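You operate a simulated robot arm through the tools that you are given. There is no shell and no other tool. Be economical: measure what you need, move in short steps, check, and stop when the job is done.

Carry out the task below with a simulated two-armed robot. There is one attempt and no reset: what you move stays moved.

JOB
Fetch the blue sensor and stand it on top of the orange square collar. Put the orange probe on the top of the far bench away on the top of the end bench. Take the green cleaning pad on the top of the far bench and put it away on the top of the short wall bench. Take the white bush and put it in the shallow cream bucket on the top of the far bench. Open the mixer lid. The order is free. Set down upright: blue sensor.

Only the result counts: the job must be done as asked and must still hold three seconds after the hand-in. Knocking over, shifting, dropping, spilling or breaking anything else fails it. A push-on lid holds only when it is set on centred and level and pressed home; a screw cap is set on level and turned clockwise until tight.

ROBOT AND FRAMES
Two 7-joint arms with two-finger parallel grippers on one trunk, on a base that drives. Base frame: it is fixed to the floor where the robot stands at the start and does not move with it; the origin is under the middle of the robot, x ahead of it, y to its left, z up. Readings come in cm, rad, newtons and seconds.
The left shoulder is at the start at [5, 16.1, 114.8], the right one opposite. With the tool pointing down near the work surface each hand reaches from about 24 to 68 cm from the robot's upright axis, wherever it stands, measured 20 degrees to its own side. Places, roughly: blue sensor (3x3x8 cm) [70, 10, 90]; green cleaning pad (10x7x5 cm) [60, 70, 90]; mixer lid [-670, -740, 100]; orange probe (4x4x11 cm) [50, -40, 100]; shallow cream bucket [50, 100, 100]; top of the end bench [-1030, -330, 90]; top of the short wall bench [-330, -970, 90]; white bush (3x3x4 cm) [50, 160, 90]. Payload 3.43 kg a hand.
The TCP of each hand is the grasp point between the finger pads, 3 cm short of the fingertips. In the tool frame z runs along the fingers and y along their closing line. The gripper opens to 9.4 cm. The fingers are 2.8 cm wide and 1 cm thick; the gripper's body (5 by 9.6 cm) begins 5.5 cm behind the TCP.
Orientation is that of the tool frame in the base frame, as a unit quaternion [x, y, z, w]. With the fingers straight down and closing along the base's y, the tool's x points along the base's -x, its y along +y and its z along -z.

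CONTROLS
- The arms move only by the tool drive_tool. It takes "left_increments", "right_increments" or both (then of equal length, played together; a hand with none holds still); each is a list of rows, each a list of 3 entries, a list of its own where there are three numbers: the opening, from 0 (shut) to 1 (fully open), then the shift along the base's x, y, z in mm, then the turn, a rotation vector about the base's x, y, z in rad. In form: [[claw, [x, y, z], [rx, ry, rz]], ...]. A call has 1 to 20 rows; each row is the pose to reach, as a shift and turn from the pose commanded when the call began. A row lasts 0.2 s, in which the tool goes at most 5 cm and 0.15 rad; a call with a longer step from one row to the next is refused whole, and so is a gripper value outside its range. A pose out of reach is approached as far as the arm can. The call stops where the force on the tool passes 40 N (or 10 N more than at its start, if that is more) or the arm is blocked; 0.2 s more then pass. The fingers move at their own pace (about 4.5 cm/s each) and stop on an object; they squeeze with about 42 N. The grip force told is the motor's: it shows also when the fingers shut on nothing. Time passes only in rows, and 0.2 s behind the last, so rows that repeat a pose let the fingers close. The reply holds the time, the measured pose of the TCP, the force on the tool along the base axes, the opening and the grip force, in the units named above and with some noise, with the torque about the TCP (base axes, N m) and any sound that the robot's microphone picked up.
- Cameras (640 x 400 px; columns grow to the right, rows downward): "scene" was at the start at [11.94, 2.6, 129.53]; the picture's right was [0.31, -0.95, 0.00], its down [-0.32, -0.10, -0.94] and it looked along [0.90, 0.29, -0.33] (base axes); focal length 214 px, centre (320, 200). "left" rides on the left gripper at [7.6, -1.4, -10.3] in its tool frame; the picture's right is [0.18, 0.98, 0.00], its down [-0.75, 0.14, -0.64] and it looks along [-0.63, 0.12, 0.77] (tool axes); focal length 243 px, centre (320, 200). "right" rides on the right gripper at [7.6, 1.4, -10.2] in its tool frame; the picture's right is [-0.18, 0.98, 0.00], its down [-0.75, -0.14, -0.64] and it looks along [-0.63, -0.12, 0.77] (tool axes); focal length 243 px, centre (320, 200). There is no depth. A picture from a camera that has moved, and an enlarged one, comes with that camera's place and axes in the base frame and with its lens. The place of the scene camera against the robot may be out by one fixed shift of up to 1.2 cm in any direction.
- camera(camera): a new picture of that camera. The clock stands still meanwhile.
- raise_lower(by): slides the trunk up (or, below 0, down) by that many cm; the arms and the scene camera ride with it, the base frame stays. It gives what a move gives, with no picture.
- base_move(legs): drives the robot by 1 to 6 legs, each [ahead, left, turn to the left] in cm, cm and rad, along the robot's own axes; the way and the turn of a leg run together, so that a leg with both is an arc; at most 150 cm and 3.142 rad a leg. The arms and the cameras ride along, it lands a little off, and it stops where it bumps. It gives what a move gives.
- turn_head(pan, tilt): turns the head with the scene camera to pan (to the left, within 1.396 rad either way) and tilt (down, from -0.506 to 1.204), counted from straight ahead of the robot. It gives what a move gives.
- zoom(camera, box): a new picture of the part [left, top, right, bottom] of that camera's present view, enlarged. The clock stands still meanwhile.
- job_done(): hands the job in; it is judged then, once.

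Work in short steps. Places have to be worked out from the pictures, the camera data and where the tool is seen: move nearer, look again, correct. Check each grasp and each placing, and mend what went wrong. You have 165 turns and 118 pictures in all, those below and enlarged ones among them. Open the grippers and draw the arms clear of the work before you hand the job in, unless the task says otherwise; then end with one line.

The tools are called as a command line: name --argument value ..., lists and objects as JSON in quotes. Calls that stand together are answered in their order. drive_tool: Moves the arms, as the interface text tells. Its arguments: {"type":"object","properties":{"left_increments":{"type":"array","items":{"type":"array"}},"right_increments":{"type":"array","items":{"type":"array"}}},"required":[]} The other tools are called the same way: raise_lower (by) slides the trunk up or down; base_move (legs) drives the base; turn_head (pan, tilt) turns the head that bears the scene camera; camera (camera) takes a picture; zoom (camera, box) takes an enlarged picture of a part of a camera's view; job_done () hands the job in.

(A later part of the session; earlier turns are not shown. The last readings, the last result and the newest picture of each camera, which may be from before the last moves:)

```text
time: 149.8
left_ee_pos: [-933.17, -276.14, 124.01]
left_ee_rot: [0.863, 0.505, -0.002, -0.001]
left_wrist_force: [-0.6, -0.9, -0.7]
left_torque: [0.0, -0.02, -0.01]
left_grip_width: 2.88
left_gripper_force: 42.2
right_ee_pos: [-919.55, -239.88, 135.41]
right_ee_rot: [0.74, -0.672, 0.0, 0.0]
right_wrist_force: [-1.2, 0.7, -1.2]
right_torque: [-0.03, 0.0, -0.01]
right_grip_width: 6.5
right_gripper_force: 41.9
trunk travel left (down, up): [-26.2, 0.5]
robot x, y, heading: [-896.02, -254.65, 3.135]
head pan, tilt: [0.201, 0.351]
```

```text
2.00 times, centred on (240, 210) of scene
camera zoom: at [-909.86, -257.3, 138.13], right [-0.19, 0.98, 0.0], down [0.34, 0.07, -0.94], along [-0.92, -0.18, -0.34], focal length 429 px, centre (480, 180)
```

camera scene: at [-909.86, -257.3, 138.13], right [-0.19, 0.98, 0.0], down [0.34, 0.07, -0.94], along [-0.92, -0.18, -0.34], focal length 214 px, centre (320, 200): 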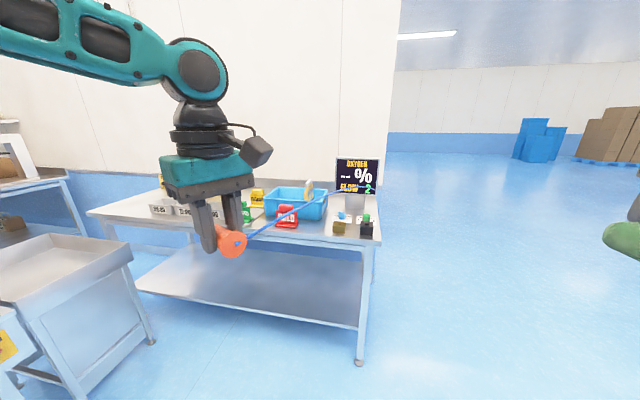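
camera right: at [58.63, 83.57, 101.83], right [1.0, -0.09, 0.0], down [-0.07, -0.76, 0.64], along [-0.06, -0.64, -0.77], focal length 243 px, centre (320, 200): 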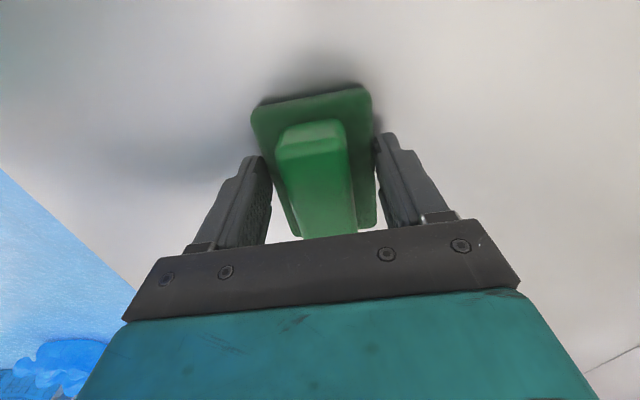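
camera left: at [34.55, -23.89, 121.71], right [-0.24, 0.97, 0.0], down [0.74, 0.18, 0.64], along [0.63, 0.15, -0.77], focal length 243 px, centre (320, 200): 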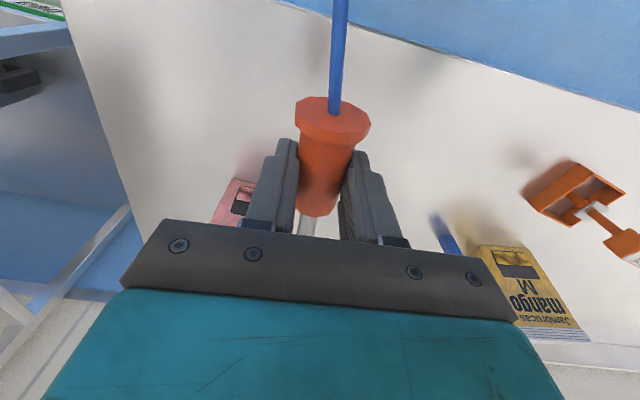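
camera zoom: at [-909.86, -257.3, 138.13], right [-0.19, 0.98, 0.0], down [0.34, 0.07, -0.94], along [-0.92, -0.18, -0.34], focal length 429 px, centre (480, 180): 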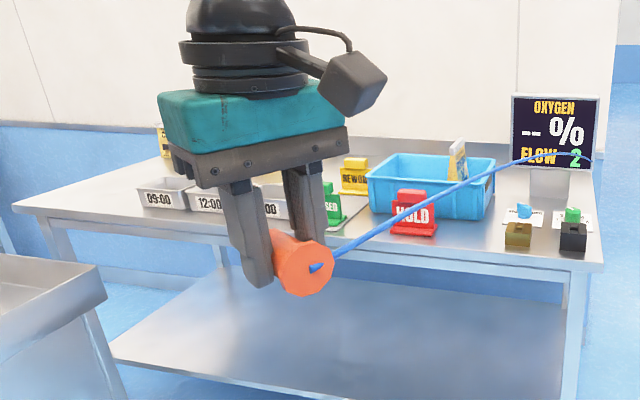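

Gap on the bench front between the red HOLD sign (y≈−287) and the small blocks (y≈−270) looks free (≈x −996…−1013). I drive nearer to view it from above.

base_move --legs '[[52, 2, 0]]'

turn_head --pan 0.1 --tilt 0.6

camera --camera "scene"

```text
time: 152.8
left_ee_pos: [-984.7, -277.37, 124.0]
left_ee_rot: [0.865, 0.501, -0.001, -0.001]
left_wrist_force: [0.9, -0.9, -0.3]
left_torque: [0.0, 0.0, 0.0]
left_grip_width: 2.86
left_gripper_force: 42.0
right_ee_pos: [-970.83, -241.15, 135.3]
right_ee_rot: [0.737, -0.676, 0.0, -0.001]
right_wrist_force: [-0.1, 0.6, -1.7]
right_torque: [-0.01, 0.03, -0.01]
right_grip_width: 6.5
right_gripper_force: 42.0
trunk travel left (down, up): [-26.2, 0.5]
robot x, y, heading: [-946.94, -256.7, 3.131]
head pan, tilt: [0.201, 0.351]
```

```text
time: 153.6
left_ee_pos: [-984.52, -277.42, 124.01]
left_ee_rot: [0.866, 0.501, -0.002, 0.0]
left_wrist_force: [0.1, 0.1, -0.4]
left_torque: [0.01, -0.03, 0.0]
left_grip_width: 2.85
left_gripper_force: 42.3
right_ee_pos: [-970.86, -241.11, 135.23]
right_ee_rot: [0.736, -0.677, -0.001, 0.0]
right_wrist_force: [0.1, -1.7, -0.4]
right_torque: [-0.01, 0.03, -0.02]
right_grip_width: 6.51
right_gripper_force: 42.2
trunk travel left (down, up): [-26.2, 0.5]
robot x, y, heading: [-947.05, -256.49, 3.127]
head pan, tilt: [0.099, 0.6]
```

```text
57 pictures are left
camera scene: at [-960.91, -257.67, 135.86], right [-0.09, 1.0, 0.0], down [0.56, 0.05, -0.83], along [-0.82, -0.07, -0.56], focal length 214 px, centre (320, 200)
```

scene: 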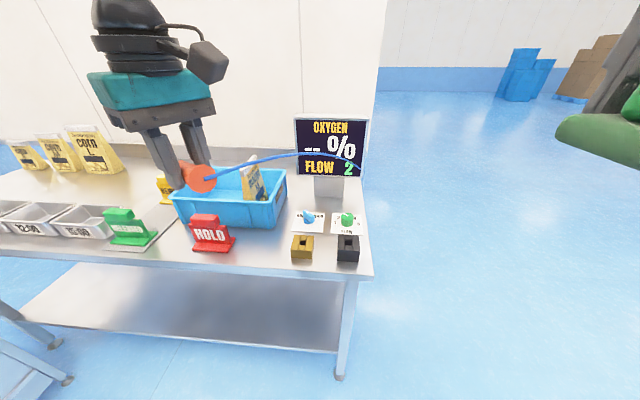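

Free gap confirmed. I ease 5 cm ahead, lower the trunk for reach, then position the hand over (−1002,−276.5).

base_move --legs '[[5, 0, 0]]'

raise_lower --by -13

```text
time: 154.5
left_ee_pos: [-989.65, -277.21, 123.69]
left_ee_rot: [0.866, 0.501, -0.001, -0.001]
left_wrist_force: [-1.1, 0.7, -1.5]
left_torque: [0.0, 0.01, 0.0]
left_grip_width: 2.87
left_gripper_force: 41.5
right_ee_pos: [-975.87, -241.06, 135.28]
right_ee_rot: [0.737, -0.675, 0.0, 0.0]
right_wrist_force: [-1.1, 1.1, -0.5]
right_torque: [0.04, -0.04, -0.02]
right_grip_width: 6.49
right_gripper_force: 42.2
trunk travel left (down, up): [-26.2, 0.5]
robot x, y, heading: [-951.9, -256.74, 3.125]
head pan, tilt: [0.099, 0.6]
```

```text
time: 156.1
left_ee_pos: [-989.6, -277.22, 110.87]
left_ee_rot: [0.866, 0.501, -0.003, -0.001]
left_wrist_force: [-1.2, 0.5, -1.8]
left_torque: [0.01, -0.01, 0.01]
left_grip_width: 2.88
left_gripper_force: 41.5
right_ee_pos: [-975.82, -240.96, 122.32]
right_ee_rot: [0.737, -0.676, -0.002, 0.002]
right_wrist_force: [-0.7, -0.3, -1.1]
right_torque: [-0.03, -0.01, 0.0]
right_grip_width: 6.52
right_gripper_force: 41.9
trunk travel left (down, up): [-13.2, 13.5]
robot x, y, heading: [-952.18, -256.59, 3.124]
head pan, tilt: [0.099, 0.6]
```

Now move over the spot at z≈101 and check with the wrist camera.

drive_tool --left_increments '[[0, [-40, 2, -20], [0, 0, 0]], [0, [-80, 5, -50], [0, 0, 0]], [0, [-120, 7, -80], [0, 0, 0]], [0, [-124, 7, -100], [0, 0, 0]]]'

camera --camera "left"

camera --camera "scene"

```text
time: 157.1
left_ee_pos: [-1001.95, -276.6, 101.01]
left_ee_rot: [0.866, 0.5, -0.002, -0.001]
left_wrist_force: [0.0, -0.2, -1.3]
left_torque: [0.03, 0.0, -0.01]
left_grip_width: 2.88
left_gripper_force: 41.5
right_ee_pos: [-975.74, -241.02, 122.4]
right_ee_rot: [0.737, -0.676, 0.0, -0.001]
right_wrist_force: [0.0, 0.5, -0.6]
right_torque: [-0.01, 0.0, 0.04]
right_grip_width: 6.49
right_gripper_force: 42.6
trunk travel left (down, up): [-13.2, 13.5]
robot x, y, heading: [-951.89, -256.74, 3.129]
head pan, tilt: [0.099, 0.6]
```

```text
56 pictures are left
camera left: at [-999.36, -269.39, 111.19], right [0.94, -0.33, 0.0], down [-0.25, -0.72, 0.64], along [-0.22, -0.61, -0.77], focal length 243 px, centre (320, 200)
```

left: 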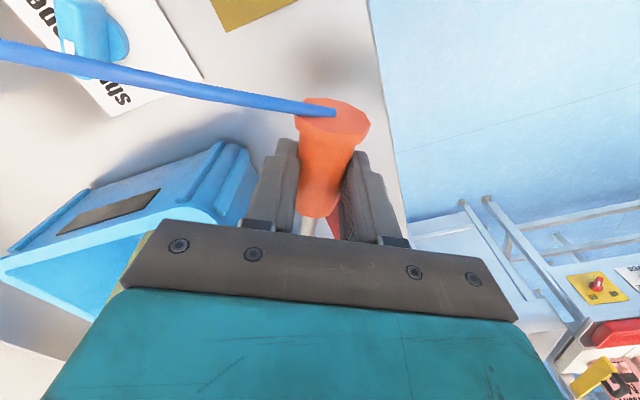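

```text
55 pictures are left
camera scene: at [-965.85, -257.6, 122.85], right [-0.09, 1.0, 0.0], down [0.56, 0.05, -0.83], along [-0.82, -0.07, -0.56], focal length 214 px, centre (320, 200)
```

scene: 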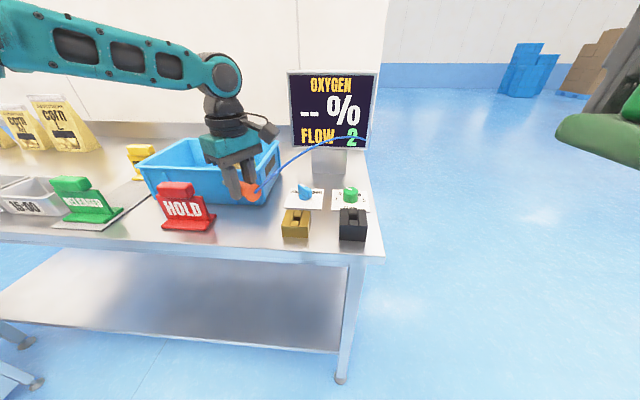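

Clearances fine with a 1 cm shift forward. Lower gently to z≈91.4 and release part-open.

drive_tool --left_increments '[[0, [8, 6, -40], [0, 0, 0]], [0, [8, 6, -75], [0, 0, 0]], [0, [8, 6, -90], [0, 0, 0]], [0, [8, 6, -96], [0, 0, 0]], [0, [8, 6, -96], [0, 0, 0]]]'

```text
time: 158.3
left_ee_pos: [-1001.23, -276.1, 91.34]
left_ee_rot: [0.866, 0.501, -0.003, -0.001]
left_wrist_force: [-0.1, -0.3, 0.1]
left_torque: [-0.01, 0.02, -0.01]
left_grip_width: 2.9
left_gripper_force: 41.6
right_ee_pos: [-975.7, -240.95, 122.21]
right_ee_rot: [0.737, -0.676, 0.0, 0.0]
right_wrist_force: [0.0, -0.2, 0.6]
right_torque: [-0.01, 0.03, 0.01]
right_grip_width: 6.5
right_gripper_force: 42.3
trunk travel left (down, up): [-13.2, 13.5]
robot x, y, heading: [-952.31, -256.5, 3.129]
head pan, tilt: [0.099, 0.6]
```

drive_tool --left_increments '[[0.35, [0, 0, 0], [0, 0, 0]], [0.45, [0, 0, 0], [0, 0, 0]], [0.45, [0, 0, 0], [0, 0, 0]], [0.45, [0, 0, 40], [0, 0, 0]], [0.45, [0, 0, 85], [0, 0, 0]], [0.45, [0, 0, 130], [0, 0, 0]]]'

camera --camera "left"

```text
time: 159.7
left_ee_pos: [-1001.47, -276.07, 104.54]
left_ee_rot: [0.866, 0.501, -0.002, -0.001]
left_wrist_force: [0.2, 0.0, 0.4]
left_torque: [0.0, 0.02, 0.01]
left_grip_width: 4.23
left_gripper_force: 0.1
right_ee_pos: [-975.72, -241.1, 122.35]
right_ee_rot: [0.737, -0.676, -0.001, 0.0]
right_wrist_force: [-0.1, 0.2, -0.7]
right_torque: [0.0, 0.03, -0.01]
right_grip_width: 6.51
right_gripper_force: 42.5
trunk travel left (down, up): [-13.2, 13.5]
robot x, y, heading: [-952.0, -256.58, 3.128]
head pan, tilt: [0.099, 0.6]
```

```text
54 pictures are left
camera left: at [-998.69, -268.79, 114.74], right [0.94, -0.33, 0.0], down [-0.25, -0.72, 0.64], along [-0.22, -0.61, -0.77], focal length 243 px, centre (320, 200)
```

left: 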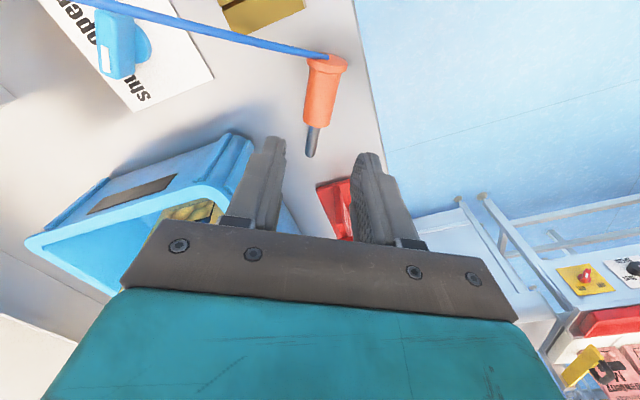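

Probe rests on the end bench. I lift and draw the left arm back.

drive_tool --left_increments '[[0.45, [0, 0, 45], [0, 0, -0.14]], [0.45, [15, 0, 90], [0, 0, -0.28]], [0.45, [50, 0, 120], [0, 0, -0.42]], [0.45, [90, 0, 140], [0, 0, -0.56]], [0.3, [130, 5, 150], [0, 0, -0.7]], [0.3, [170, 5, 150], [0, 0, -0.84]], [0.3, [190, 10, 150], [0, 0, -0.98]], [0.3, [190, 10, 150], [0, 0, -1.06]]]'

base_move --legs '[[-70, 0, 0], [0, 0, 1.6]]'

turn_head --pan 0.3 --tilt 0.15

camera --camera "scene"

```text
time: 161.5
left_ee_pos: [-982.24, -274.84, 119.4]
left_ee_rot: [1.0, -0.007, -0.001, -0.001]
left_wrist_force: [-0.2, -0.1, 0.2]
left_torque: [0.01, 0.0, 0.01]
left_grip_width: 2.82
left_gripper_force: 0.3
right_ee_pos: [-975.86, -241.13, 122.41]
right_ee_rot: [0.737, -0.676, 0.0, 0.0]
right_wrist_force: [0.2, 0.1, -0.9]
right_torque: [0.0, 0.01, 0.01]
right_grip_width: 6.5
right_gripper_force: 42.1
trunk travel left (down, up): [-13.2, 13.5]
robot x, y, heading: [-952.35, -256.2, 3.129]
head pan, tilt: [0.099, 0.6]
```

```text
time: 169.2
left_ee_pos: [-862.74, -286.53, 119.42]
left_ee_rot: [0.696, 0.718, -0.003, 0.0]
left_wrist_force: [-0.1, 1.0, 0.2]
left_torque: [-0.02, 0.01, 0.05]
left_grip_width: 2.81
left_gripper_force: 0.1
right_ee_pos: [-896.93, -281.56, 122.31]
right_ee_rot: [0.998, 0.065, 0.0, 0.0]
right_wrist_force: [0.6, -0.5, -0.7]
right_torque: [-0.01, 0.01, -0.02]
right_grip_width: 6.49
right_gripper_force: 42.1
trunk travel left (down, up): [-13.2, 13.5]
robot x, y, heading: [-882.01, -257.11, -1.541]
head pan, tilt: [0.099, 0.6]
```

```text
time: 170.1
left_ee_pos: [-862.81, -286.5, 119.35]
left_ee_rot: [0.696, 0.718, -0.003, 0.0]
left_wrist_force: [0.7, 0.2, 0.3]
left_torque: [0.01, -0.01, 0.0]
left_grip_width: 2.82
left_gripper_force: 0.0
right_ee_pos: [-896.91, -281.46, 122.44]
right_ee_rot: [0.998, 0.065, 0.0, 0.0]
right_wrist_force: [-0.1, 0.0, -2.1]
right_torque: [0.02, -0.02, 0.04]
right_grip_width: 6.49
right_gripper_force: 42.0
trunk travel left (down, up): [-13.2, 13.5]
robot x, y, heading: [-882.3, -257.61, -1.542]
head pan, tilt: [0.3, 0.15]
```

```text
53 pictures are left
camera scene: at [-880.18, -270.33, 126.99], right [-0.95, -0.32, 0.0], down [-0.05, 0.14, -0.99], along [0.32, -0.94, -0.15], focal length 214 px, centre (320, 200)
```

scene: 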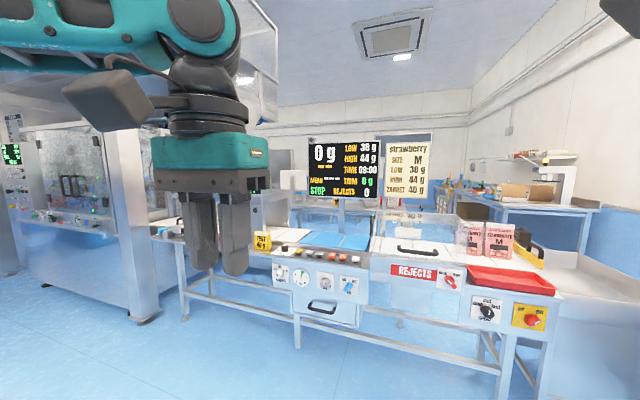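

No passage here; I return by the known route, facing +x.

base_move --legs '[[0, 0, 1.542], [63, 96, 0], [63, 96, 0], [110, 2, 0], [111, 2, 0], [40, -58, 0]]'

```text
time: 199.2
left_ee_pos: [-473.0, -93.15, 119.31]
left_ee_rot: [-0.006, 1.0, -0.002, 0.001]
left_wrist_force: [0.6, 0.0, -0.6]
left_torque: [-0.03, -0.03, 0.01]
left_grip_width: 2.84
left_gripper_force: 0.0
right_ee_pos: [-478.69, -127.12, 122.32]
right_ee_rot: [0.666, 0.746, 0.0, 0.0]
right_wrist_force: [0.1, 0.0, -0.2]
right_torque: [0.04, 0.01, 0.02]
right_grip_width: 6.51
right_gripper_force: 42.3
trunk travel left (down, up): [-13.2, 13.5]
robot x, y, heading: [-502.78, -112.55, 0.007]
head pan, tilt: [0.3, 0.15]
```

Now past the pillar on y≈−121, then on; then look at the way ahead.

base_move --legs '[[0, -9, 0], [110, 0, 0], [110, 30, 0], [140, 45, 0]]'

turn_head --pan -1.2 --tilt 0.2

camera --camera "scene"

```text
time: 202.4
left_ee_pos: [-441.99, -102.2, 119.7]
left_ee_rot: [-0.008, 1.0, 0.002, 0.007]
left_wrist_force: [-0.3, -0.1, 0.8]
left_torque: [-0.02, -0.01, 0.02]
left_grip_width: 2.81
left_gripper_force: 0.0
right_ee_pos: [-447.62, -136.13, 122.29]
right_ee_rot: [0.666, 0.746, 0.002, -0.002]
right_wrist_force: [0.7, -0.2, -0.8]
right_torque: [0.03, 0.02, 0.01]
right_grip_width: 6.5
right_gripper_force: 42.1
trunk travel left (down, up): [-13.2, 13.5]
robot x, y, heading: [-471.37, -121.0, 0.014]
head pan, tilt: [0.3, 0.15]
stopped in leg 2: the robot was blocked; the commanded pose is now the measured one
```

```text
time: 204.0
left_ee_pos: [-441.86, -102.29, 119.85]
left_ee_rot: [-0.007, 1.0, 0.001, 0.007]
left_wrist_force: [-0.1, 1.0, 0.2]
left_torque: [-0.07, 0.03, 0.02]
left_grip_width: 2.85
left_gripper_force: 0.1
right_ee_pos: [-447.38, -136.18, 122.26]
right_ee_rot: [0.666, 0.746, 0.002, -0.002]
right_wrist_force: [-0.6, 0.0, -0.7]
right_torque: [-0.04, 0.01, 0.01]
right_grip_width: 6.5
right_gripper_force: 42.1
trunk travel left (down, up): [-13.2, 13.5]
robot x, y, heading: [-471.14, -120.93, 0.018]
head pan, tilt: [-1.201, 0.201]
```

```text
52 pictures are left
camera scene: at [-464.9, -130.28, 126.5], right [-0.93, -0.38, 0.0], down [-0.07, 0.19, -0.98], along [0.37, -0.91, -0.2], focal length 214 px, centre (320, 200)
```

scene: 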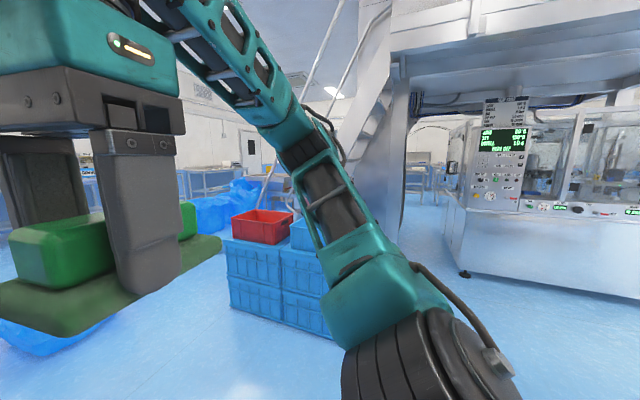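

The left elbow touched the pillar. I back off 6 cm, shift 18 cm right, and go on.

base_move --legs '[[-6, 0, 0], [0, -18, -0.018], [110, 0, 0], [60, 15, 0]]'

camera --camera "scene"

```text
time: 214.3
left_ee_pos: [-278.43, -104.38, 119.68]
left_ee_rot: [-0.007, 1.0, -0.002, 0.006]
left_wrist_force: [0.6, -0.5, -0.1]
left_torque: [0.0, 0.01, 0.03]
left_grip_width: 2.8
left_gripper_force: 0.0
right_ee_pos: [-283.87, -138.27, 122.27]
right_ee_rot: [0.667, 0.745, -0.001, 0.001]
right_wrist_force: [-0.5, 0.3, -1.3]
right_torque: [0.02, 0.01, 0.0]
right_grip_width: 6.47
right_gripper_force: 42.2
trunk travel left (down, up): [-13.2, 13.5]
robot x, y, heading: [-308.16, -123.74, 0.01]
head pan, tilt: [-1.201, 0.201]
```

```text
51 pictures are left
camera scene: at [-301.39, -132.2, 126.52], right [-0.93, -0.37, 0.0], down [-0.07, 0.18, -0.98], along [0.36, -0.91, -0.2], focal length 214 px, centre (320, 200)
```

scene: 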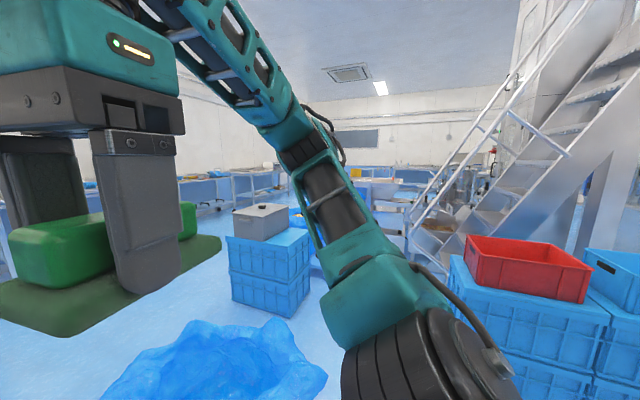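

Continue to about (−90,−60) and turn to face −y down the hall.

base_move --legs '[[110, 35, 0], [110, 30, 0], [0, 0, -1.58]]'

turn_head --pan -0.1 --tilt 0.15

camera --camera "scene"

```text
time: 229.5
left_ee_pos: [-70.87, -81.99, 119.56]
left_ee_rot: [0.699, 0.715, -0.005, 0.004]
left_wrist_force: [-0.4, -0.3, 0.6]
left_torque: [-0.02, -0.02, -0.02]
left_grip_width: 2.83
left_gripper_force: 0.0
right_ee_pos: [-104.94, -76.88, 122.36]
right_ee_rot: [0.998, 0.061, -0.001, -0.001]
right_wrist_force: [-0.3, -0.7, -0.9]
right_torque: [0.01, 0.0, -0.03]
right_grip_width: 6.5
right_gripper_force: 41.9
trunk travel left (down, up): [-13.2, 13.5]
robot x, y, heading: [-90.18, -52.67, -1.55]
head pan, tilt: [-1.201, 0.201]
```

```text
time: 230.8
left_ee_pos: [-70.94, -82.0, 119.62]
left_ee_rot: [0.698, 0.716, -0.006, 0.003]
left_wrist_force: [-0.2, -0.4, 0.0]
left_torque: [-0.02, -0.02, 0.0]
left_grip_width: 2.8
left_gripper_force: 0.1
right_ee_pos: [-104.96, -76.85, 122.37]
right_ee_rot: [0.998, 0.062, -0.001, 0.001]
right_wrist_force: [-0.4, 0.1, -1.3]
right_torque: [0.03, -0.03, 0.03]
right_grip_width: 6.5
right_gripper_force: 42.0
trunk travel left (down, up): [-13.2, 13.5]
robot x, y, heading: [-90.01, -52.64, -1.547]
head pan, tilt: [-0.099, 0.15]
```

```text
50 pictures are left
camera scene: at [-91.85, -66.14, 127.0], right [-1.0, 0.08, 0.0], down [0.01, 0.15, -0.99], along [-0.08, -0.99, -0.15], focal length 214 px, centre (320, 200)
```

scene: 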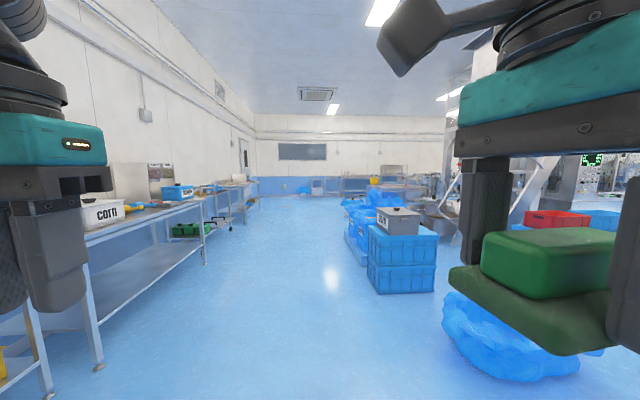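

Corridor is free between x≈−165 and 35. Drive 560 cm down it.

base_move --legs '[[140, 0, 0], [140, 0, 0], [140, 0, 0], [140, 0, 0]]'

turn_head --pan -0.5 --tilt 0.2

camera --camera "scene"

```text
time: 257.5
left_ee_pos: [-47.06, -641.13, 119.71]
left_ee_rot: [0.69, 0.724, -0.006, 0.004]
left_wrist_force: [0.4, 0.4, 0.5]
left_torque: [0.01, 0.02, 0.0]
left_grip_width: 2.82
left_gripper_force: 0.1
right_ee_pos: [-81.18, -636.73, 122.26]
right_ee_rot: [0.997, 0.073, -0.001, 0.0]
right_wrist_force: [-0.4, 0.5, -1.0]
right_torque: [0.03, -0.02, 0.01]
right_grip_width: 6.51
right_gripper_force: 42.2
trunk travel left (down, up): [-13.2, 13.5]
robot x, y, heading: [-66.92, -612.06, -1.526]
head pan, tilt: [-0.099, 0.15]
```

```text
time: 258.4
left_ee_pos: [-47.07, -641.05, 119.63]
left_ee_rot: [0.689, 0.725, -0.005, 0.003]
left_wrist_force: [0.2, -0.9, -0.1]
left_torque: [-0.02, -0.01, 0.0]
left_grip_width: 2.81
left_gripper_force: 0.0
right_ee_pos: [-81.13, -636.76, 122.24]
right_ee_rot: [0.997, 0.072, 0.0, 0.0]
right_wrist_force: [-0.5, 0.2, -1.3]
right_torque: [0.01, -0.01, 0.0]
right_grip_width: 6.47
right_gripper_force: 41.9
trunk travel left (down, up): [-13.2, 13.5]
robot x, y, heading: [-67.32, -611.9, -1.527]
head pan, tilt: [-0.499, 0.201]
```

```text
49 pictures are left
camera scene: at [-71.88, -624.9, 126.53], right [-0.9, 0.44, 0.0], down [0.09, 0.18, -0.98], along [-0.43, -0.88, -0.2], focal length 214 px, centre (320, 200)
```

scene: 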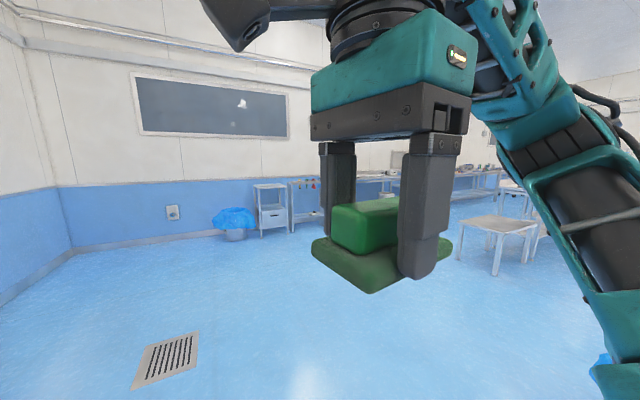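

The bench at the far wall behind the pad fits the short wall bench (≈(−330,−970)). I drive to about (−165,−795) and look.

base_move --legs '[[92, -50, 0], [92, -50, 0]]'

turn_head --pan -1.0 --tilt 0.25

camera --camera "scene"

```text
time: 268.8
left_ee_pos: [-137.31, -830.54, 119.7]
left_ee_rot: [0.69, 0.724, -0.005, 0.003]
left_wrist_force: [0.3, 0.8, 0.2]
left_torque: [-0.02, 0.01, -0.03]
left_grip_width: 2.81
left_gripper_force: 0.0
right_ee_pos: [-171.29, -826.21, 122.31]
right_ee_rot: [0.997, 0.074, 0.0, 0.0]
right_wrist_force: [-0.1, -0.5, -0.7]
right_torque: [0.01, 0.0, -0.01]
right_grip_width: 6.5
right_gripper_force: 41.4
trunk travel left (down, up): [-13.2, 13.5]
robot x, y, heading: [-156.97, -801.36, -1.53]
head pan, tilt: [-0.499, 0.201]
```

```text
time: 269.7
left_ee_pos: [-137.27, -830.43, 119.69]
left_ee_rot: [0.69, 0.724, -0.006, 0.004]
left_wrist_force: [-0.2, 1.0, 0.8]
left_torque: [0.02, -0.02, 0.01]
left_grip_width: 2.82
left_gripper_force: 0.0
right_ee_pos: [-171.37, -826.15, 122.4]
right_ee_rot: [0.997, 0.073, -0.001, 0.0]
right_wrist_force: [0.1, -0.4, 0.1]
right_torque: [-0.02, 0.0, 0.01]
right_grip_width: 6.51
right_gripper_force: 42.4
trunk travel left (down, up): [-13.2, 13.5]
robot x, y, heading: [-157.22, -801.69, -1.525]
head pan, tilt: [-1.0, 0.25]
```

```text
48 pictures are left
camera scene: at [-165.59, -811.33, 126.07], right [-0.58, 0.82, 0.0], down [0.2, 0.14, -0.97], along [-0.79, -0.56, -0.25], focal length 214 px, centre (320, 200)
```

scene: 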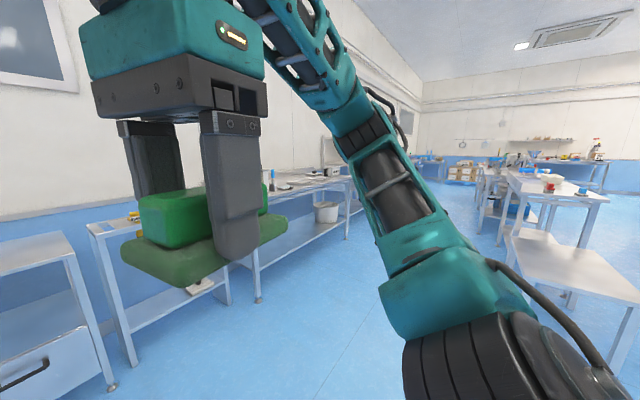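

The bench between legs at x≈−260 and −412 matches the short wall bench. I drive to about (−305,−868) and look straight at it.

base_move --legs '[[30, -75, 0], [30, -75, -0.045]]'

turn_head --pan 0.0 --tilt 0.5

camera --camera "scene"

```text
time: 277.9
left_ee_pos: [-285.17, -897.21, 119.64]
left_ee_rot: [0.705, 0.709, -0.005, 0.002]
left_wrist_force: [0.7, -0.9, 0.6]
left_torque: [0.04, -0.04, -0.02]
left_grip_width: 2.81
left_gripper_force: 0.0
right_ee_pos: [-318.92, -891.44, 122.24]
right_ee_rot: [0.999, 0.051, -0.001, 0.0]
right_wrist_force: [1.1, -0.2, -0.8]
right_torque: [0.01, -0.01, 0.0]
right_grip_width: 6.5
right_gripper_force: 41.9
trunk travel left (down, up): [-13.2, 13.5]
robot x, y, heading: [-304.02, -867.53, -1.566]
head pan, tilt: [-1.0, 0.25]
```

```text
time: 279.2
left_ee_pos: [-285.13, -897.31, 119.75]
left_ee_rot: [0.705, 0.709, -0.006, 0.003]
left_wrist_force: [0.0, -0.4, 0.3]
left_torque: [-0.01, 0.0, -0.01]
left_grip_width: 2.81
left_gripper_force: 0.0
right_ee_pos: [-318.98, -891.35, 122.32]
right_ee_rot: [0.999, 0.051, -0.002, 0.001]
right_wrist_force: [0.9, -0.3, -0.8]
right_torque: [-0.01, 0.02, 0.0]
right_grip_width: 6.49
right_gripper_force: 41.8
trunk travel left (down, up): [-13.2, 13.5]
robot x, y, heading: [-303.93, -867.39, -1.571]
head pan, tilt: [0.0, 0.499]
```

```text
47 pictures are left
camera scene: at [-304.73, -880.96, 123.76], right [-1.0, 0.0, 0.0], down [0.0, 0.48, -0.88], along [0.0, -0.88, -0.48], focal length 214 px, centre (320, 200)
```

scene: 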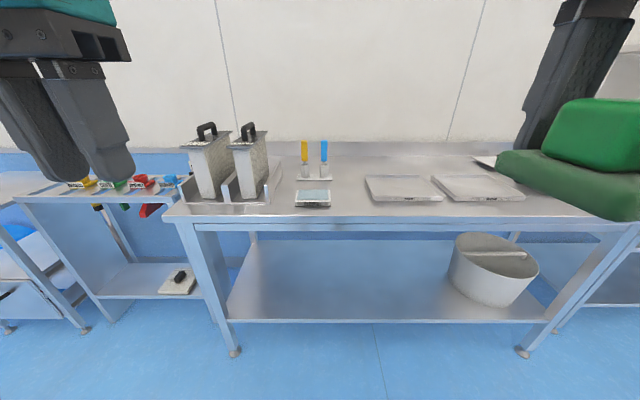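

The bench spans x −258…−410; free area seems right of the trays. I shift right 65 cm to look there.

base_move --legs '[[0, -68, 0]]'

turn_head --pan 0.0 --tilt 0.6

camera --camera "scene"

```text
time: 282.9
left_ee_pos: [-351.92, -897.64, 119.71]
left_ee_rot: [0.702, 0.712, -0.005, 0.004]
left_wrist_force: [-0.3, 0.2, 0.7]
left_torque: [0.02, -0.04, 0.01]
left_grip_width: 2.82
left_gripper_force: 0.1
right_ee_pos: [-385.66, -892.13, 122.22]
right_ee_rot: [0.998, 0.058, 0.0, 0.0]
right_wrist_force: [-0.7, -0.3, -0.4]
right_torque: [-0.02, -0.01, 0.0]
right_grip_width: 6.51
right_gripper_force: 41.8
trunk travel left (down, up): [-13.2, 13.5]
robot x, y, heading: [-371.07, -868.26, -1.558]
head pan, tilt: [0.0, 0.499]
```

```text
time: 283.6
left_ee_pos: [-351.87, -897.62, 119.66]
left_ee_rot: [0.702, 0.712, -0.006, 0.003]
left_wrist_force: [0.4, -0.4, -0.2]
left_torque: [0.0, 0.04, 0.01]
left_grip_width: 2.85
left_gripper_force: 0.0
right_ee_pos: [-385.7, -892.09, 122.3]
right_ee_rot: [0.998, 0.058, -0.001, 0.0]
right_wrist_force: [-0.7, 0.2, -1.8]
right_torque: [0.01, 0.03, 0.0]
right_grip_width: 6.5
right_gripper_force: 42.4
trunk travel left (down, up): [-13.2, 13.5]
robot x, y, heading: [-371.02, -868.25, -1.558]
head pan, tilt: [0.0, 0.6]
```

```text
46 pictures are left
camera scene: at [-371.6, -881.26, 122.85], right [-1.0, -0.01, 0.0], down [-0.01, 0.56, -0.83], along [0.01, -0.83, -0.56], focal length 214 px, centre (320, 200)
```

scene: 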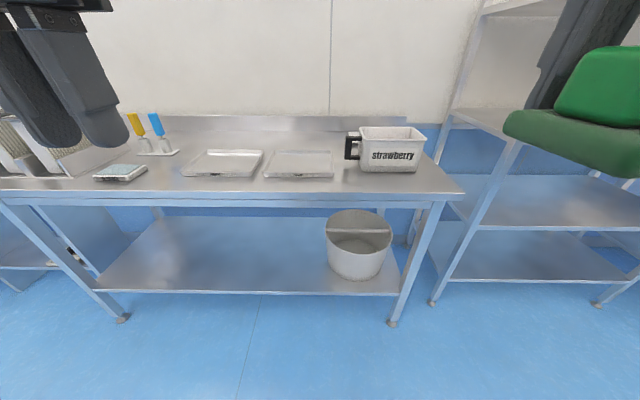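

Best place: the front strip in front of the strawberry pot, centre about (−397,−943.5) (14 cm deep). I drive 26 cm ahead and 6 right.

base_move --legs '[[25, -6, -0.01]]'

drive_tool --right_increments '[[0, [0, -30, -10], [0, 0, -0.1]], [0, [0, -60, -40], [0, 0, -0.1]], [0, [0, -90, -70], [0, 0, -0.1]], [0, [0, -120, -100], [0, 0, -0.1]], [0, [0, -150, -120], [0, 0, -0.1]]]'

camera --camera "right"

camera --camera "scene"

```text
time: 285.4
left_ee_pos: [-357.93, -922.04, 119.66]
left_ee_rot: [0.705, 0.709, -0.006, 0.003]
left_wrist_force: [0.6, -0.9, 0.6]
left_torque: [0.05, 0.0, 0.01]
left_grip_width: 2.79
left_gripper_force: 0.0
right_ee_pos: [-391.8, -916.33, 122.34]
right_ee_rot: [0.999, 0.052, 0.0, 0.0]
right_wrist_force: [0.0, 0.0, -0.6]
right_torque: [-0.01, 0.02, -0.01]
right_grip_width: 6.5
right_gripper_force: 41.7
trunk travel left (down, up): [-13.2, 13.5]
robot x, y, heading: [-376.84, -892.71, -1.566]
head pan, tilt: [0.0, 0.6]
```

```text
time: 286.6
left_ee_pos: [-358.05, -922.04, 119.66]
left_ee_rot: [0.706, 0.708, -0.006, 0.003]
left_wrist_force: [0.3, -0.3, -0.2]
left_torque: [-0.03, -0.01, 0.01]
left_grip_width: 2.82
left_gripper_force: 0.1
right_ee_pos: [-392.05, -931.3, 110.31]
right_ee_rot: [1.0, 0.003, -0.001, -0.001]
right_wrist_force: [-0.4, -0.3, -0.2]
right_torque: [-0.01, 0.02, 0.0]
right_grip_width: 6.5
right_gripper_force: 41.5
trunk travel left (down, up): [-13.2, 13.5]
robot x, y, heading: [-376.76, -892.36, -1.569]
head pan, tilt: [0.0, 0.6]
```

```text
45 pictures are left
camera right: at [-384.38, -932.73, 120.38], right [-0.18, -0.98, 0.0], down [-0.75, 0.14, 0.64], along [-0.63, 0.12, -0.77], focal length 243 px, centre (320, 200)
```

right: 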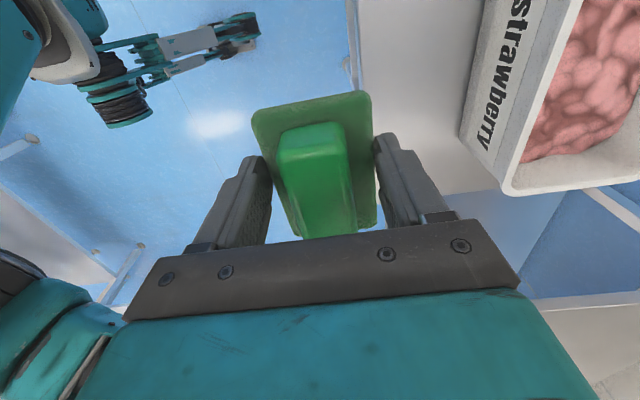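

```text
44 pictures are left
camera scene: at [-377.63, -905.61, 122.84], right [-1.0, 0.0, 0.0], down [0.0, 0.57, -0.82], along [0.0, -0.82, -0.57], focal length 214 px, centre (320, 200)
```

scene: 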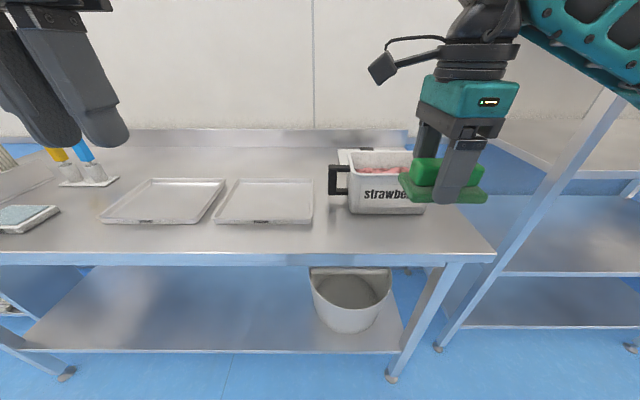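

Edge at y≈−936, pot front at y≈−949.4. I go to y=−942.4 at height, then lower to z≈91.9.

drive_tool --right_increments '[[0, [0, -45, 0], [0, 0, 0]], [0, [0, -90, 0], [0, 0, 0]], [0, [0, -111, 0], [0, 0, 0]], [0, [0, -111, -45], [0, 0, 0]], [0, [0, -111, -90], [0, 0, 0]], [0, [0, -111, -135], [0, 0, 0]], [0, [0, -111, -170], [0, 0, 0]], [0, [0, -111, -182], [0, 0, 0]], [0, [0, -111, -182], [0, 0, 0]]]'

camera --camera "right"

```text
time: 288.6
left_ee_pos: [-358.11, -922.09, 119.67]
left_ee_rot: [0.706, 0.709, -0.006, 0.003]
left_wrist_force: [-0.4, 1.0, 0.2]
left_torque: [-0.03, 0.0, -0.01]
left_grip_width: 2.82
left_gripper_force: 0.1
right_ee_pos: [-391.81, -942.39, 92.05]
right_ee_rot: [1.0, 0.002, 0.0, 0.0]
right_wrist_force: [0.1, 0.9, -1.9]
right_torque: [0.02, 0.04, -0.02]
right_grip_width: 6.51
right_gripper_force: 41.9
trunk travel left (down, up): [-13.2, 13.5]
robot x, y, heading: [-376.69, -892.7, -1.568]
head pan, tilt: [0.0, 0.6]
```

```text
43 pictures are left
camera right: at [-384.24, -943.81, 102.15], right [-0.18, -0.98, 0.0], down [-0.75, 0.14, 0.64], along [-0.63, 0.12, -0.77], focal length 243 px, centre (320, 200)
```

right: 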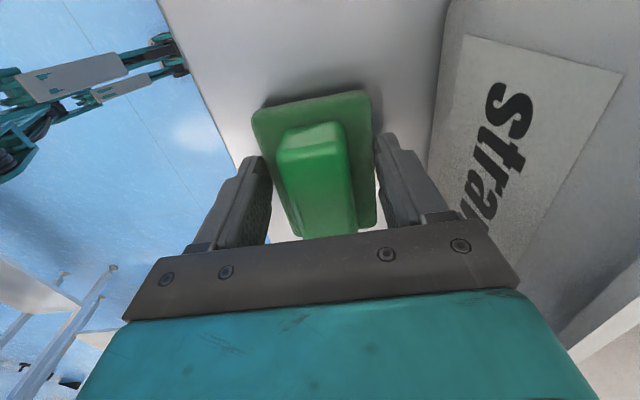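

Just above the top; 3 mm down more, open, and lift.

drive_tool --right_increments '[[0, [0, 0, -3], [0, 0, 0]], [0, [0, 0, -3], [0, 0, 0]], [0.82, [0, 0, -3], [0, 0, 0]], [0.82, [0, 0, -3], [0, 0, 0]], [0.82, [0, 0, -3], [0, 0, 0]], [0.82, [0, 0, 40], [0, 0, 0]], [0.82, [0, 0, 85], [0, 0, 0]], [0.82, [0, 0, 130], [0, 0, 0]], [0.82, [0, 30, 170], [0, 0, 0]], [0.82, [0, 70, 195], [0, 0, 0]], [0.82, [0, 110, 220], [0, 0, 0]], [0.82, [0, 150, 240], [0, 0, 0]]]'

camera --camera "scene"

```text
time: 291.2
left_ee_pos: [-358.02, -921.95, 119.66]
left_ee_rot: [0.705, 0.709, -0.006, 0.003]
left_wrist_force: [0.8, -0.4, 0.5]
left_torque: [0.01, 0.03, 0.01]
left_grip_width: 2.8
left_gripper_force: 0.0
right_ee_pos: [-391.96, -927.6, 116.32]
right_ee_rot: [1.0, 0.002, -0.001, 0.001]
right_wrist_force: [0.6, 0.0, -0.1]
right_torque: [-0.02, -0.01, 0.04]
right_grip_width: 7.73
right_gripper_force: 0.1
trunk travel left (down, up): [-13.2, 13.5]
robot x, y, heading: [-376.54, -892.41, -1.571]
head pan, tilt: [0.0, 0.6]
```

```text
42 pictures are left
camera scene: at [-377.63, -905.51, 122.86], right [-1.0, 0.0, 0.0], down [0.0, 0.56, -0.83], along [0.0, -0.83, -0.56], focal length 214 px, centre (320, 200)
```

scene: 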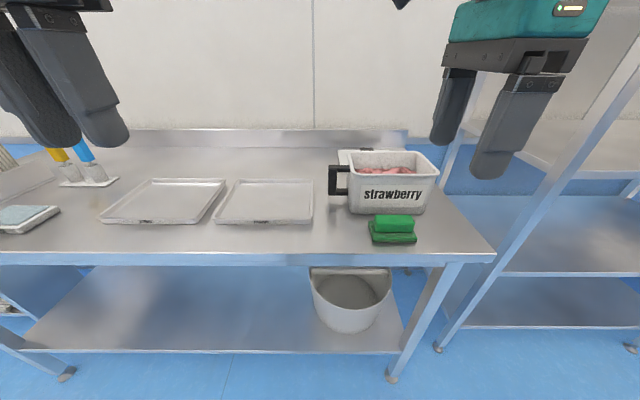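

Pad done. Now the mixer at ≈(−670,−740): I back off, turn to face −x and look.

base_move --legs '[[-35, 5, 0], [0, 0, -1.57]]'

turn_head --pan -0.25 --tilt 0.2

camera --camera "scene"

```text
time: 297.4
left_ee_pos: [-401.75, -875.84, 119.69]
left_ee_rot: [1.0, -0.001, -0.005, -0.002]
left_wrist_force: [1.1, 0.3, 0.6]
left_torque: [0.0, -0.03, -0.02]
left_grip_width: 2.81
left_gripper_force: 0.1
right_ee_pos: [-406.93, -841.86, 116.19]
right_ee_rot: [-0.705, 0.709, 0.001, 0.001]
right_wrist_force: [-0.1, 0.3, -0.3]
right_torque: [0.01, 0.0, 0.0]
right_grip_width: 7.69
right_gripper_force: 0.0
trunk travel left (down, up): [-13.2, 13.5]
robot x, y, heading: [-371.86, -857.52, 3.137]
head pan, tilt: [0.0, 0.6]
```

```text
time: 298.2
left_ee_pos: [-401.76, -875.82, 119.56]
left_ee_rot: [1.0, -0.002, -0.006, -0.001]
left_wrist_force: [-0.2, -0.3, 0.3]
left_torque: [-0.01, -0.05, 0.02]
left_grip_width: 2.81
left_gripper_force: 0.0
right_ee_pos: [-407.01, -841.93, 116.28]
right_ee_rot: [-0.706, 0.709, 0.0, 0.001]
right_wrist_force: [-0.1, -0.2, -0.2]
right_torque: [0.02, 0.01, 0.01]
right_grip_width: 7.69
right_gripper_force: 0.1
trunk travel left (down, up): [-13.2, 13.5]
robot x, y, heading: [-372.19, -857.19, 3.134]
head pan, tilt: [-0.25, 0.201]
```

```text
41 pictures are left
camera scene: at [-385.86, -855.31, 126.52], right [0.25, 0.97, 0.0], down [0.19, -0.05, -0.98], along [-0.95, 0.25, -0.2], focal length 214 px, centre (320, 200)
```

scene: 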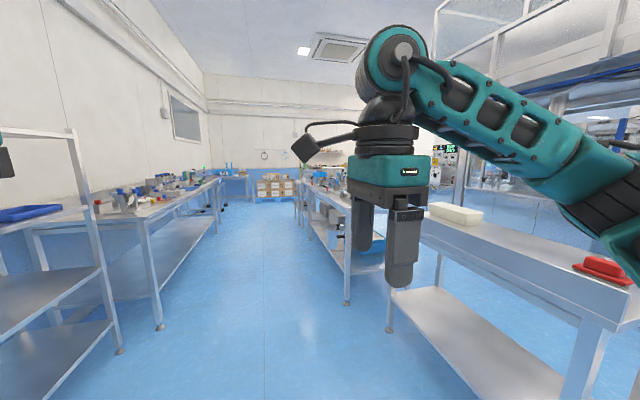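

zoom --camera "scene" --box '[270, 140, 430, 260]'

```text
3.33 times, centred on (350, 200) of scene
camera zoom: at [-385.86, -855.31, 126.52], right [0.25, 0.97, 0.0], down [0.19, -0.05, -0.98], along [-0.95, 0.25, -0.2], focal length 715 px, centre (220, 200)
```

zoom: 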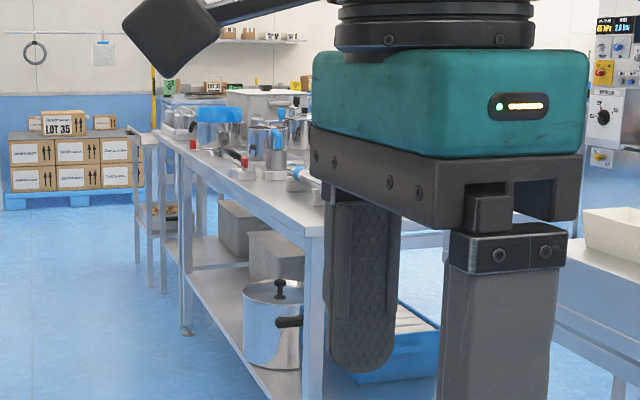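

The mixer should be on the bench right of the aisle (x −543…−700, front y≈−792). I drive down the aisle and turn to face it.

base_move --legs '[[135, 2, 0], [135, 2, 0], [0, 0, -1.57]]'

turn_head --pan 0.2 --tilt 0.35

camera --camera "scene"

```text
time: 315.1
left_ee_pos: [-660.28, -829.6, 119.44]
left_ee_rot: [0.712, -0.702, -0.004, -0.005]
left_wrist_force: [-0.4, -0.3, -0.2]
left_torque: [0.01, 0.0, 0.02]
left_grip_width: 2.82
left_gripper_force: 0.1
right_ee_pos: [-626.38, -823.91, 116.34]
right_ee_rot: [-0.006, 1.0, 0.001, 0.002]
right_wrist_force: [-0.2, -0.1, 0.5]
right_torque: [-0.02, 0.02, 0.02]
right_grip_width: 7.7
right_gripper_force: 0.0
trunk travel left (down, up): [-13.2, 13.5]
robot x, y, heading: [-641.25, -859.21, 1.582]
head pan, tilt: [-0.25, 0.201]
```

```text
time: 316.0
left_ee_pos: [-660.39, -829.72, 119.65]
left_ee_rot: [0.712, -0.702, -0.003, -0.006]
left_wrist_force: [-0.7, 0.3, -0.1]
left_torque: [0.01, 0.03, -0.03]
left_grip_width: 2.79
left_gripper_force: 0.1
right_ee_pos: [-626.38, -823.94, 116.25]
right_ee_rot: [-0.006, 1.0, 0.0, 0.001]
right_wrist_force: [-0.4, -0.3, 0.1]
right_torque: [-0.01, -0.03, 0.0]
right_grip_width: 7.7
right_gripper_force: 0.0
trunk travel left (down, up): [-13.2, 13.5]
robot x, y, heading: [-641.41, -859.11, 1.582]
head pan, tilt: [0.201, 0.351]
```

```text
39 pictures are left
camera scene: at [-644.17, -846.42, 125.13], right [0.98, 0.21, 0.0], down [0.07, -0.34, -0.94], along [-0.2, 0.92, -0.34], focal length 214 px, centre (320, 200)
```

scene: 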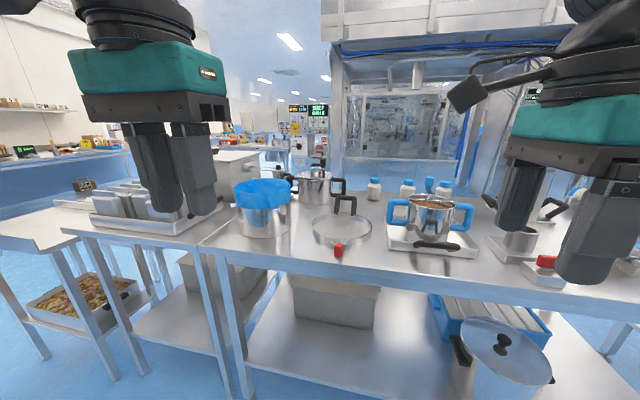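

zoom --camera "scene" --box '[220, 150, 400, 270]'

zoom --camera "scene" --box '[370, 160, 640, 340]'

```text
3.33 times, centred on (310, 210) of scene
camera zoom: at [-644.17, -846.42, 125.13], right [0.98, 0.21, 0.0], down [0.07, -0.34, -0.94], along [-0.2, 0.92, -0.34], focal length 715 px, centre (353, 167)
```

zoom: 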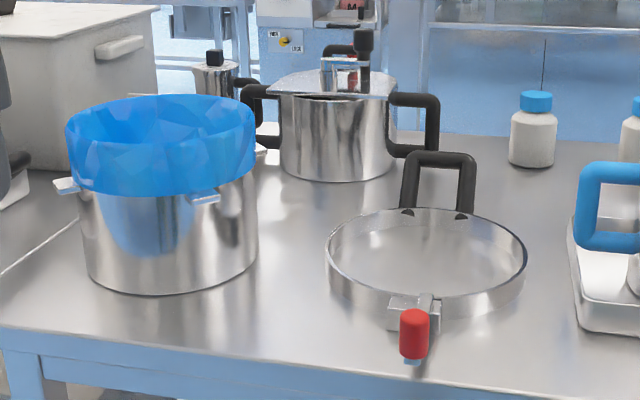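

```text
2.22 times, centred on (505, 250) of scene
camera zoom: at [-644.17, -846.42, 125.13], right [0.98, 0.21, 0.0], down [0.07, -0.34, -0.94], along [-0.2, 0.92, -0.34], focal length 477 px, centre (-91, 89)
```

zoom: 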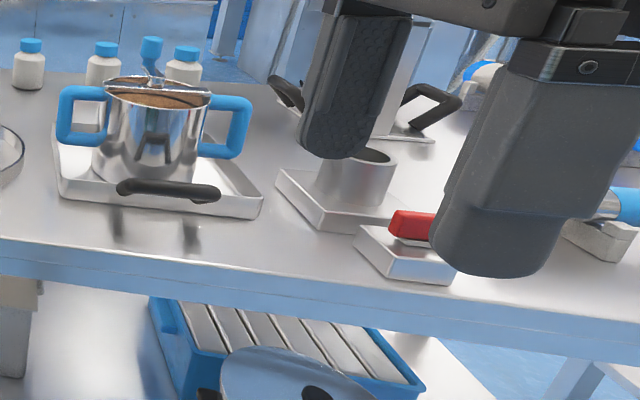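

The mixer is the lidded pot at ≈(−668,−746), ~54 cm behind this edge — too far from this side. I look at what lies behind the bench and at the lid more closely.

zoom --camera "scene" --box '[275, 150, 355, 215]'

raise_lower --by 13

turn_head --pan -0.1 --tilt 0.3

camera --camera "scene"

```text
6.15 times, centred on (315, 182) of scene
camera zoom: at [-644.17, -846.42, 125.13], right [0.98, 0.21, 0.0], down [0.07, -0.34, -0.94], along [-0.2, 0.92, -0.34], focal length 1320 px, centre (351, 308)
```

zoom: 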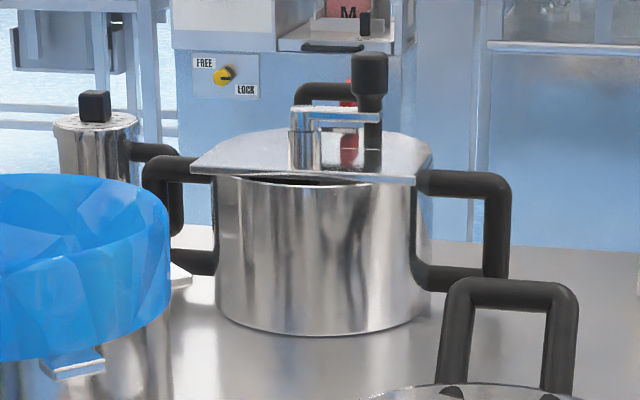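

```text
time: 317.6
left_ee_pos: [-660.25, -829.69, 132.55]
left_ee_rot: [0.711, -0.703, -0.003, -0.006]
left_wrist_force: [-0.2, 0.2, 0.1]
left_torque: [-0.01, 0.0, 0.0]
left_grip_width: 2.81
left_gripper_force: 0.0
right_ee_pos: [-626.38, -823.88, 129.16]
right_ee_rot: [-0.007, 1.0, 0.0, 0.001]
right_wrist_force: [-0.3, 0.5, 0.4]
right_torque: [0.02, -0.01, -0.02]
right_grip_width: 7.69
right_gripper_force: 0.1
trunk travel left (down, up): [-26.2, 0.5]
robot x, y, heading: [-641.22, -859.28, 1.578]
head pan, tilt: [0.201, 0.351]
```

```text
time: 318.4
left_ee_pos: [-660.21, -829.61, 132.73]
left_ee_rot: [0.711, -0.703, -0.003, -0.005]
left_wrist_force: [0.0, -0.2, -0.6]
left_torque: [0.02, -0.04, -0.01]
left_grip_width: 2.82
left_gripper_force: 0.1
right_ee_pos: [-626.4, -823.82, 129.2]
right_ee_rot: [-0.007, 1.0, -0.001, 0.002]
right_wrist_force: [0.4, 0.1, -0.5]
right_torque: [-0.02, 0.02, 0.0]
right_grip_width: 7.69
right_gripper_force: 0.1
trunk travel left (down, up): [-26.2, 0.5]
robot x, y, heading: [-641.08, -859.27, 1.584]
head pan, tilt: [-0.099, 0.3]
```

```text
35 pictures are left
camera scene: at [-641.41, -846.22, 138.6], right [1.0, -0.09, 0.0], down [-0.03, -0.29, -0.96], along [0.08, 0.95, -0.3], focal length 214 px, centre (320, 200)
```

scene: 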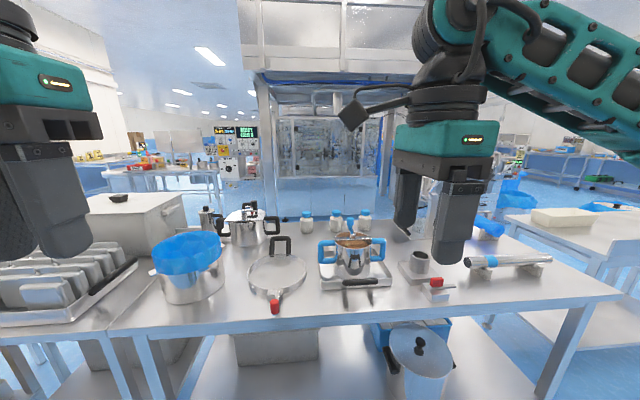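

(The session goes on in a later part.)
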